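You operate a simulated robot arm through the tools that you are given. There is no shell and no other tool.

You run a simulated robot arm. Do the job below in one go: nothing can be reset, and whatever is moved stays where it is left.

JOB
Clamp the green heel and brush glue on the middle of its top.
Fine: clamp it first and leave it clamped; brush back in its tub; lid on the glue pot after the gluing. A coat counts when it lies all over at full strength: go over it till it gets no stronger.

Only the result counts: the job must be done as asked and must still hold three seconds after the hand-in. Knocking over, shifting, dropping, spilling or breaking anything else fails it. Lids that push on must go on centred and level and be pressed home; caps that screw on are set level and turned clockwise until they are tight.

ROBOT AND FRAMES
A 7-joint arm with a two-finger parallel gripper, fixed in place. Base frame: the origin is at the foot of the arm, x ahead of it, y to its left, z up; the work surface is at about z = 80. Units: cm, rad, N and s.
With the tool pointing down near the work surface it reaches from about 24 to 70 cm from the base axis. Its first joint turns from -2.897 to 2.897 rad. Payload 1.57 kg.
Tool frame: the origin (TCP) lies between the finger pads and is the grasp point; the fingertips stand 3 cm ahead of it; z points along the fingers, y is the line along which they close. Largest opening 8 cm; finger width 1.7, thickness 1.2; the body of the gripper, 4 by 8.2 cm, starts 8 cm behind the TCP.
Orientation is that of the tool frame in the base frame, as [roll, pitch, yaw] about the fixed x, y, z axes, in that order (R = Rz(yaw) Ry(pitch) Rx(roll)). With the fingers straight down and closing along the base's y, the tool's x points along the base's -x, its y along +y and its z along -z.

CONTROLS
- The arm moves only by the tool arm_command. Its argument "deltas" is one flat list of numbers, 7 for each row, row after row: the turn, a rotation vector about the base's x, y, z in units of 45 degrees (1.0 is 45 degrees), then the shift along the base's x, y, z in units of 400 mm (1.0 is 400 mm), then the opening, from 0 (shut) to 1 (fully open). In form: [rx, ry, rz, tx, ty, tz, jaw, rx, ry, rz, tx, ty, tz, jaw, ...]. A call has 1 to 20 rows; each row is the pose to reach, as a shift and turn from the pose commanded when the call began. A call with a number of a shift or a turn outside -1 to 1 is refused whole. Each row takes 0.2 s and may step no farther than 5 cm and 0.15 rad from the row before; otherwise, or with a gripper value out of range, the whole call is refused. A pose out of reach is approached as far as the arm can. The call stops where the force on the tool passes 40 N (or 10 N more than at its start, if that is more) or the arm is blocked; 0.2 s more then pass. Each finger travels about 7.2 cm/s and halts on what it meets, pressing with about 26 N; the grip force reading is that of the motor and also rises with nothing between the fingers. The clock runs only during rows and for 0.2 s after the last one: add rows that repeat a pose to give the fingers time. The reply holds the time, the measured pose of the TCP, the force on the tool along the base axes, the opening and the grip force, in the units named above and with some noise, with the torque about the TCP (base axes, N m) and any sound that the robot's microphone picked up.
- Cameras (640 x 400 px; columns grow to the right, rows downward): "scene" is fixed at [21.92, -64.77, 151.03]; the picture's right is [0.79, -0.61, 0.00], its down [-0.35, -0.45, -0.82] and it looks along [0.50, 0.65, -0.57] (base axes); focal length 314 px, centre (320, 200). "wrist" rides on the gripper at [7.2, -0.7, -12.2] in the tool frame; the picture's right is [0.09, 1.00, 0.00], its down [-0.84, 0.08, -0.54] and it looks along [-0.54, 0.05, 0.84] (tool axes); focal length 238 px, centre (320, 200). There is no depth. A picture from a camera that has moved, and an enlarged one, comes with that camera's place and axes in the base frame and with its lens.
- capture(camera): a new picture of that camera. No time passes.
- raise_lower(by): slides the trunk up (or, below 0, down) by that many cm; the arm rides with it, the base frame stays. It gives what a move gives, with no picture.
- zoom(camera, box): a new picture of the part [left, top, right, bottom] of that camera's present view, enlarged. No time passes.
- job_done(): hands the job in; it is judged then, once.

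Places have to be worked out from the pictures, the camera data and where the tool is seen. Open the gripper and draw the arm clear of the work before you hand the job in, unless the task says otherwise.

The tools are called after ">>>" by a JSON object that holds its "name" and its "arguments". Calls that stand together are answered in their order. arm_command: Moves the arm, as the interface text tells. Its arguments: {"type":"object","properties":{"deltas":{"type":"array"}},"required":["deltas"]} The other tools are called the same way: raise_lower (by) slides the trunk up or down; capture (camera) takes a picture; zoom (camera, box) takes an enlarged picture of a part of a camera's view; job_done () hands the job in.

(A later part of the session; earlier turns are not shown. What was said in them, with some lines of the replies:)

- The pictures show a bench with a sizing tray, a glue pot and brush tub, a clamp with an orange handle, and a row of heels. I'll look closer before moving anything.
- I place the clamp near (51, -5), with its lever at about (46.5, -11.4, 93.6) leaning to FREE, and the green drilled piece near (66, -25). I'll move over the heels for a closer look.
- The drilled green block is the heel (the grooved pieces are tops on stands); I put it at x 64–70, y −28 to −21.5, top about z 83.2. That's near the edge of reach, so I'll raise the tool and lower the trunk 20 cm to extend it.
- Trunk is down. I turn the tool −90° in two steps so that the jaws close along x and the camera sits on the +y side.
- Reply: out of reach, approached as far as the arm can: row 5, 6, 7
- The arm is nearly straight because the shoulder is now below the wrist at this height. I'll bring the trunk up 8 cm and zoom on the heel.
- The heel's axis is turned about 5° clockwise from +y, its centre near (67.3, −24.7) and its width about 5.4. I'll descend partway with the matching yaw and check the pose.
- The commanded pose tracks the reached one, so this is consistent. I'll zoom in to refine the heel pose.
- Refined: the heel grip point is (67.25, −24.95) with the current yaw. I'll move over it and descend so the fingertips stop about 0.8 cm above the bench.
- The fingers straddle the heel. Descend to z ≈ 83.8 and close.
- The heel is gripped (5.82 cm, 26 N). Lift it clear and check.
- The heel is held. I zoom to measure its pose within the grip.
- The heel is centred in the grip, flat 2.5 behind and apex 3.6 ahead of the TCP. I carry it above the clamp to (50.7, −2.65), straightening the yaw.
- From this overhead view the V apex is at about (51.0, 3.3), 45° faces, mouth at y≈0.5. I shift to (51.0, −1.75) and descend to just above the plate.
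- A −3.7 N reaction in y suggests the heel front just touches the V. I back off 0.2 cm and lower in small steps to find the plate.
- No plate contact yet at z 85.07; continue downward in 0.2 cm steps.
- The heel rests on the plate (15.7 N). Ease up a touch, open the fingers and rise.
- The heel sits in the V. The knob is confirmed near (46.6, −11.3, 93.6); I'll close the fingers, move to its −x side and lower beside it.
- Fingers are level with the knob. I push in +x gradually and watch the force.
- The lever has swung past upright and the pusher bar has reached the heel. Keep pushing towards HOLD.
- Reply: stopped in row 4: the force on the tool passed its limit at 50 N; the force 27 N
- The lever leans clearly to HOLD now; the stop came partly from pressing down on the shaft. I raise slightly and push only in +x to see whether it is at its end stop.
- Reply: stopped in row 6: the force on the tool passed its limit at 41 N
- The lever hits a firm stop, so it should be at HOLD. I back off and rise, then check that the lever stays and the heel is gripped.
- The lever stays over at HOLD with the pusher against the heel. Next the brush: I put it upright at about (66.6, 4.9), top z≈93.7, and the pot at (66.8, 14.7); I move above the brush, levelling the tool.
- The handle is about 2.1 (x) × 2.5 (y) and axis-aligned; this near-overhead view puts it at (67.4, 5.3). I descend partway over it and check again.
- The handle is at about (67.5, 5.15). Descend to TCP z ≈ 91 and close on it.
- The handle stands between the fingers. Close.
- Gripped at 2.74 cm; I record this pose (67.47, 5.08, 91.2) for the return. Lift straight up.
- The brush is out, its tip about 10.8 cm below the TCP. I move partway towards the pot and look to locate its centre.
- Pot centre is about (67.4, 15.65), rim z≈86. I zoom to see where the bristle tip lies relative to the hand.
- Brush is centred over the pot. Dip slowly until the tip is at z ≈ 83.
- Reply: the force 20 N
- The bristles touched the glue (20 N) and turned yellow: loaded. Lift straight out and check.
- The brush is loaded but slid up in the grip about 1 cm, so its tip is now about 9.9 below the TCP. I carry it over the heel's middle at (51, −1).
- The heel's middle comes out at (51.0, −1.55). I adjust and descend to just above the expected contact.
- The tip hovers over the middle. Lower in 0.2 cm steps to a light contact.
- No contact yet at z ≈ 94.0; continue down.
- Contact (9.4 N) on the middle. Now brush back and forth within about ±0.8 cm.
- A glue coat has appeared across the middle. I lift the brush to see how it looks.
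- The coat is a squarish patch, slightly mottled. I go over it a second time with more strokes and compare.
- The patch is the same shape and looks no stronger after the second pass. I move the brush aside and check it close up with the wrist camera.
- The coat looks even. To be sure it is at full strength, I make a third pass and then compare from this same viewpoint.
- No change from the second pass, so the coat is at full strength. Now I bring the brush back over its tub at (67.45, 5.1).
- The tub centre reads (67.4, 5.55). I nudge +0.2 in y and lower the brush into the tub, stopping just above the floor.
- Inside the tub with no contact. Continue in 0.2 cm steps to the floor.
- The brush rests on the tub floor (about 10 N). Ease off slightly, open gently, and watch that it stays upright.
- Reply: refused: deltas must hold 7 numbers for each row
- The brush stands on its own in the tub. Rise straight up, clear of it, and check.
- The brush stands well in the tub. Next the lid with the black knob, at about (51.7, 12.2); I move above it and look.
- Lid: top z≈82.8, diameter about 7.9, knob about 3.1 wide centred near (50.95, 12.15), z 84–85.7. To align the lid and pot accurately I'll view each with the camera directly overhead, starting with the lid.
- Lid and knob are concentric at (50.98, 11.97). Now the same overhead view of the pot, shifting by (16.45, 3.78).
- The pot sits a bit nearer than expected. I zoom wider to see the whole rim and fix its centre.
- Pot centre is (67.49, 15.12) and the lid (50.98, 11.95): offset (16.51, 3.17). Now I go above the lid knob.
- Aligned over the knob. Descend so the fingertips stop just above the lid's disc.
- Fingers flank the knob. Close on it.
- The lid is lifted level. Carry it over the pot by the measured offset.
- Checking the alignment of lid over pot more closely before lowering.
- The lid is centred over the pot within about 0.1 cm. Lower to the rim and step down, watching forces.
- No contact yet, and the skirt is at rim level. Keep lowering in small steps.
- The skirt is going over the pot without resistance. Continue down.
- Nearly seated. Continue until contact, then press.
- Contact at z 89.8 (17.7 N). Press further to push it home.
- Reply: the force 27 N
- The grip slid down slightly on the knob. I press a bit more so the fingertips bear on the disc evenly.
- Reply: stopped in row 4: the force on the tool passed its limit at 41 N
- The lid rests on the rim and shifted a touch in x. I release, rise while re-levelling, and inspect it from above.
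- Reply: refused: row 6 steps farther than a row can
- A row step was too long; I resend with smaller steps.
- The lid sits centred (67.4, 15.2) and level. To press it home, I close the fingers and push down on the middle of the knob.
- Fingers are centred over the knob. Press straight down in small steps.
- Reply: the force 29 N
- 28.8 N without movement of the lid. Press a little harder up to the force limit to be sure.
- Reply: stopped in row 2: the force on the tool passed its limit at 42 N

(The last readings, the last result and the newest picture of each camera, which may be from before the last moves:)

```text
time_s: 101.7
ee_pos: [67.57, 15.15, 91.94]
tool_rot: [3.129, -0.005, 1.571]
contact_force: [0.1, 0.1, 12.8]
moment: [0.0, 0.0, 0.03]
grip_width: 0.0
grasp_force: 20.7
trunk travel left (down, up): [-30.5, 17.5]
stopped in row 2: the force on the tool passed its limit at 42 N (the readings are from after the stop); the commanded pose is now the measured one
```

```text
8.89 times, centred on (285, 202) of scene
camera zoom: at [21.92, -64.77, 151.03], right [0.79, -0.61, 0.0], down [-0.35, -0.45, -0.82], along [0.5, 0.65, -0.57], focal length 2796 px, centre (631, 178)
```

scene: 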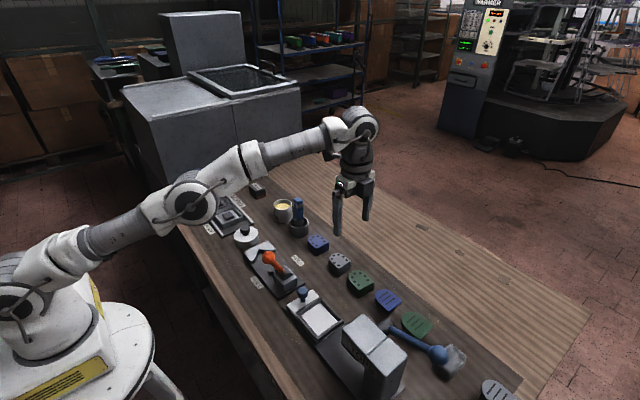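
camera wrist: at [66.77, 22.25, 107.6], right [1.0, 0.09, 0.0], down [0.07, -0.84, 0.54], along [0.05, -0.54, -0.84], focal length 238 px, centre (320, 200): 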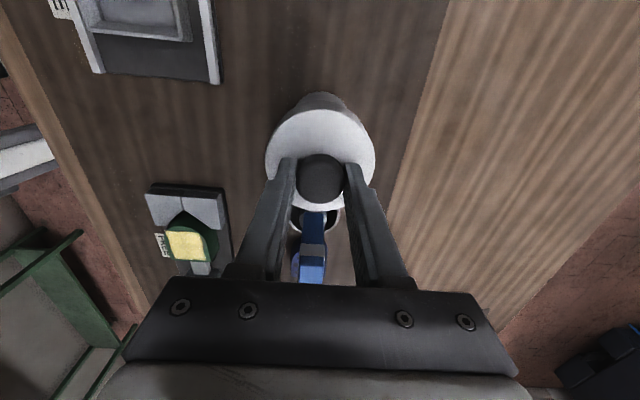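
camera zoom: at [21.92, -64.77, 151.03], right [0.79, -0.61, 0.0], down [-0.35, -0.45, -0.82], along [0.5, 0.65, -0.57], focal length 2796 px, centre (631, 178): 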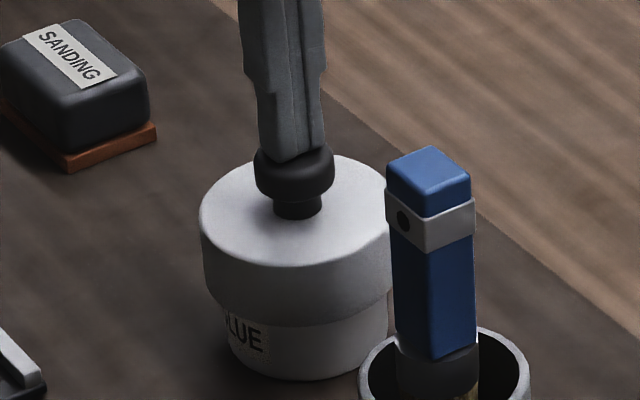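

The lid is on a hard stop: overlap about 2.6 cm, top only ~0.2–0.3 above the rim, and 42 N moved it no lower. I lift off and check its centring from directly above.

>>> {"name": "arm_command", "arguments": {"deltas": [0, 0, 0, 0, 0, 0.03, 0, 0, 0, 0, 0, 0, 0.1, 0, -0.006, 0.016, 0, 0, 0, 0.2, 0.3, -0.006, 0.016, 0, 0.006, -0.08, 0.255, 0.65, -0.006, 0.016, 0, 0.013, -0.16, 0.255, 0.65, -0.006, 0.016, 0, 0.013, -0.16, 0.255, 0.65]}}

>>> {"name": "zoom", "arguments": {"camera": "wrist", "box": [240, 0, 400, 100]}}

>>> {"name": "zoom", "arguments": {"camera": "scene", "box": [264, 180, 306, 225]}}

```text
time_s: 103.1
ee_pos: [68.04, 8.51, 101.83]
tool_rot: [-3.136, 0.002, 1.568]
contact_force: [-0.2, -1.1, 0.4]
moment: [0.03, -0.02, 0.03]
grip_width: 5.19
grasp_force: 0.0
trunk travel left (down, up): [-30.5, 17.5]
```

```text
4.00 times, centred on (320, 50) of wrist
camera zoom: at [67.48, 15.8, 114.22], right [1.0, 0.09, -0.01], down [0.08, -0.84, 0.54], along [0.04, -0.54, -0.84], focal length 953 px, centre (320, 800)
```

zoom: 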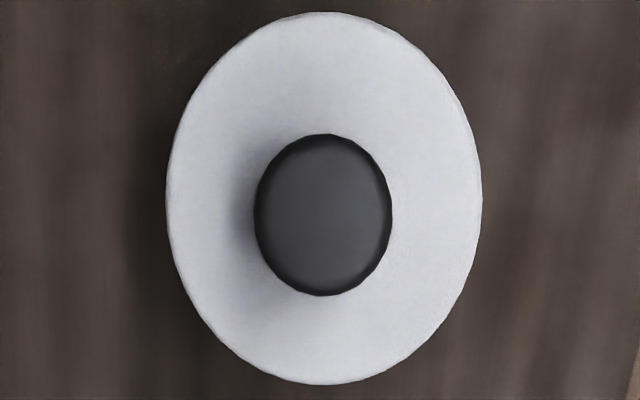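

```text
8.89 times, centred on (285, 202) of scene
camera zoom: at [21.92, -64.77, 151.03], right [0.79, -0.61, 0.0], down [-0.35, -0.45, -0.82], along [0.5, 0.65, -0.57], focal length 2796 px, centre (631, 178)
```

zoom: 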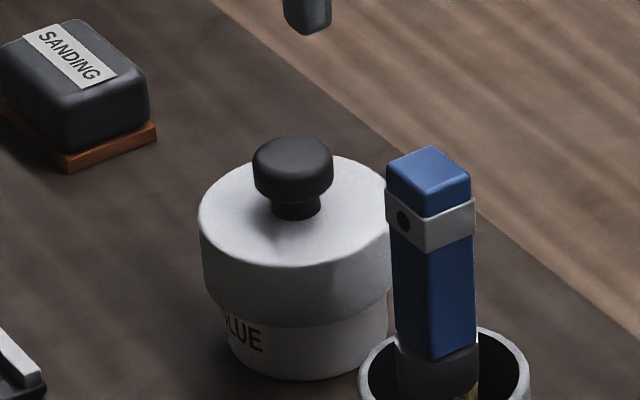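

The lid is level and centred within about 0.15 cm, with its top at rim level, so it's home. I open the gripper, draw the arm back and up, and check the whole scene.

>>> {"name": "arm_command", "arguments": {"deltas": [0, 0, 0, -0.05, 0.0, 0.08, 1, 0, 0, 0, -0.13, 0.0, 0.15, 1, 0, 0, 0, -0.22, 0.03, 0.2, 1, 0, 0, 0, -0.32, 0.06, 0.25, 1, 0, 0, 0, -0.42, 0.09, 0.28, 1, 0, 0, 0, -0.5, 0.12, 0.3, 1, 0, 0, 0, -0.5, 0.12, 0.3, 1]}}

>>> {"name": "capture", "arguments": {"camera": "scene"}}

>>> {"name": "zoom", "arguments": {"camera": "scene", "box": [210, 180, 330, 290]}}

>>> {"name": "capture", "arguments": {"camera": "wrist"}}

```text
time_s: 104.7
ee_pos: [48.05, 13.47, 113.9]
tool_rot: [-3.136, 0.002, 1.568]
contact_force: [0.7, -0.2, 0.2]
moment: [-0.01, 0.0, -0.01]
grip_width: 7.99
grasp_force: 0.1
trunk travel left (down, up): [-30.5, 17.5]
```

```text
taken
```

scene: 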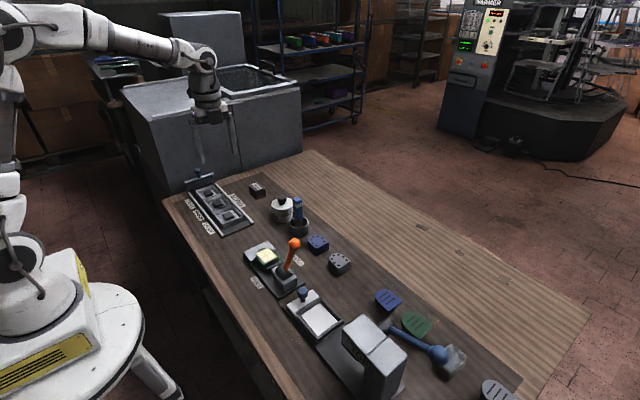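

```text
3.64 times, centred on (270, 235) of scene
camera zoom: at [21.92, -64.77, 151.03], right [0.79, -0.61, 0.0], down [-0.35, -0.45, -0.82], along [0.5, 0.65, -0.57], focal length 1144 px, centre (502, 73)
```

zoom: 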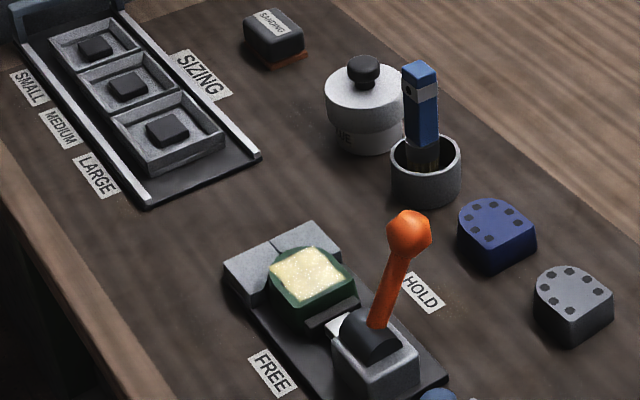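

```text
taken
camera wrist: at [47.38, 20.89, 126.2], right [1.0, 0.09, -0.01], down [0.08, -0.84, 0.54], along [0.04, -0.54, -0.84], focal length 238 px, centre (320, 200)
```

wrist: 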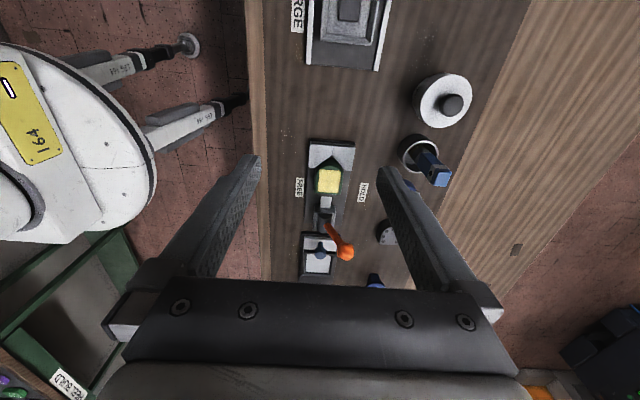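

All the pictures agree. The heel is clamped with the lever at HOLD and evenly coated, the brush is in its tub, the lid is level on the pot, and the arm is clear. Handing in.

>>> {"name": "job_done", "arguments": {}}

```text
The job is handed in.
```

The green heel is clamped and glued, the brush is back in its tub, and the lid is on the glue pot. I've handed the job in; no verdict came back.

- **Heel:** it sits in the clamp's V with the pusher bar against it. The lever is on its stop on the HOLD side, and I left it clamped.
- **Glue:** an even coat covers the middle of the top. I went over it three times, and the last two passes made no visible difference, so I took it as full strength. I dipped the brush only once.
- **Brush:** it stands upright on the floor of its tub.
- **Lid:** it is level and centred on the pot to within about 0.15 cm. I pressed it with up to 42 N and it went no lower. I take that as pressed home, but I felt and heard no click.

Nothing else was knocked over or visibly moved. The gripper is open and the arm is clear of the work.
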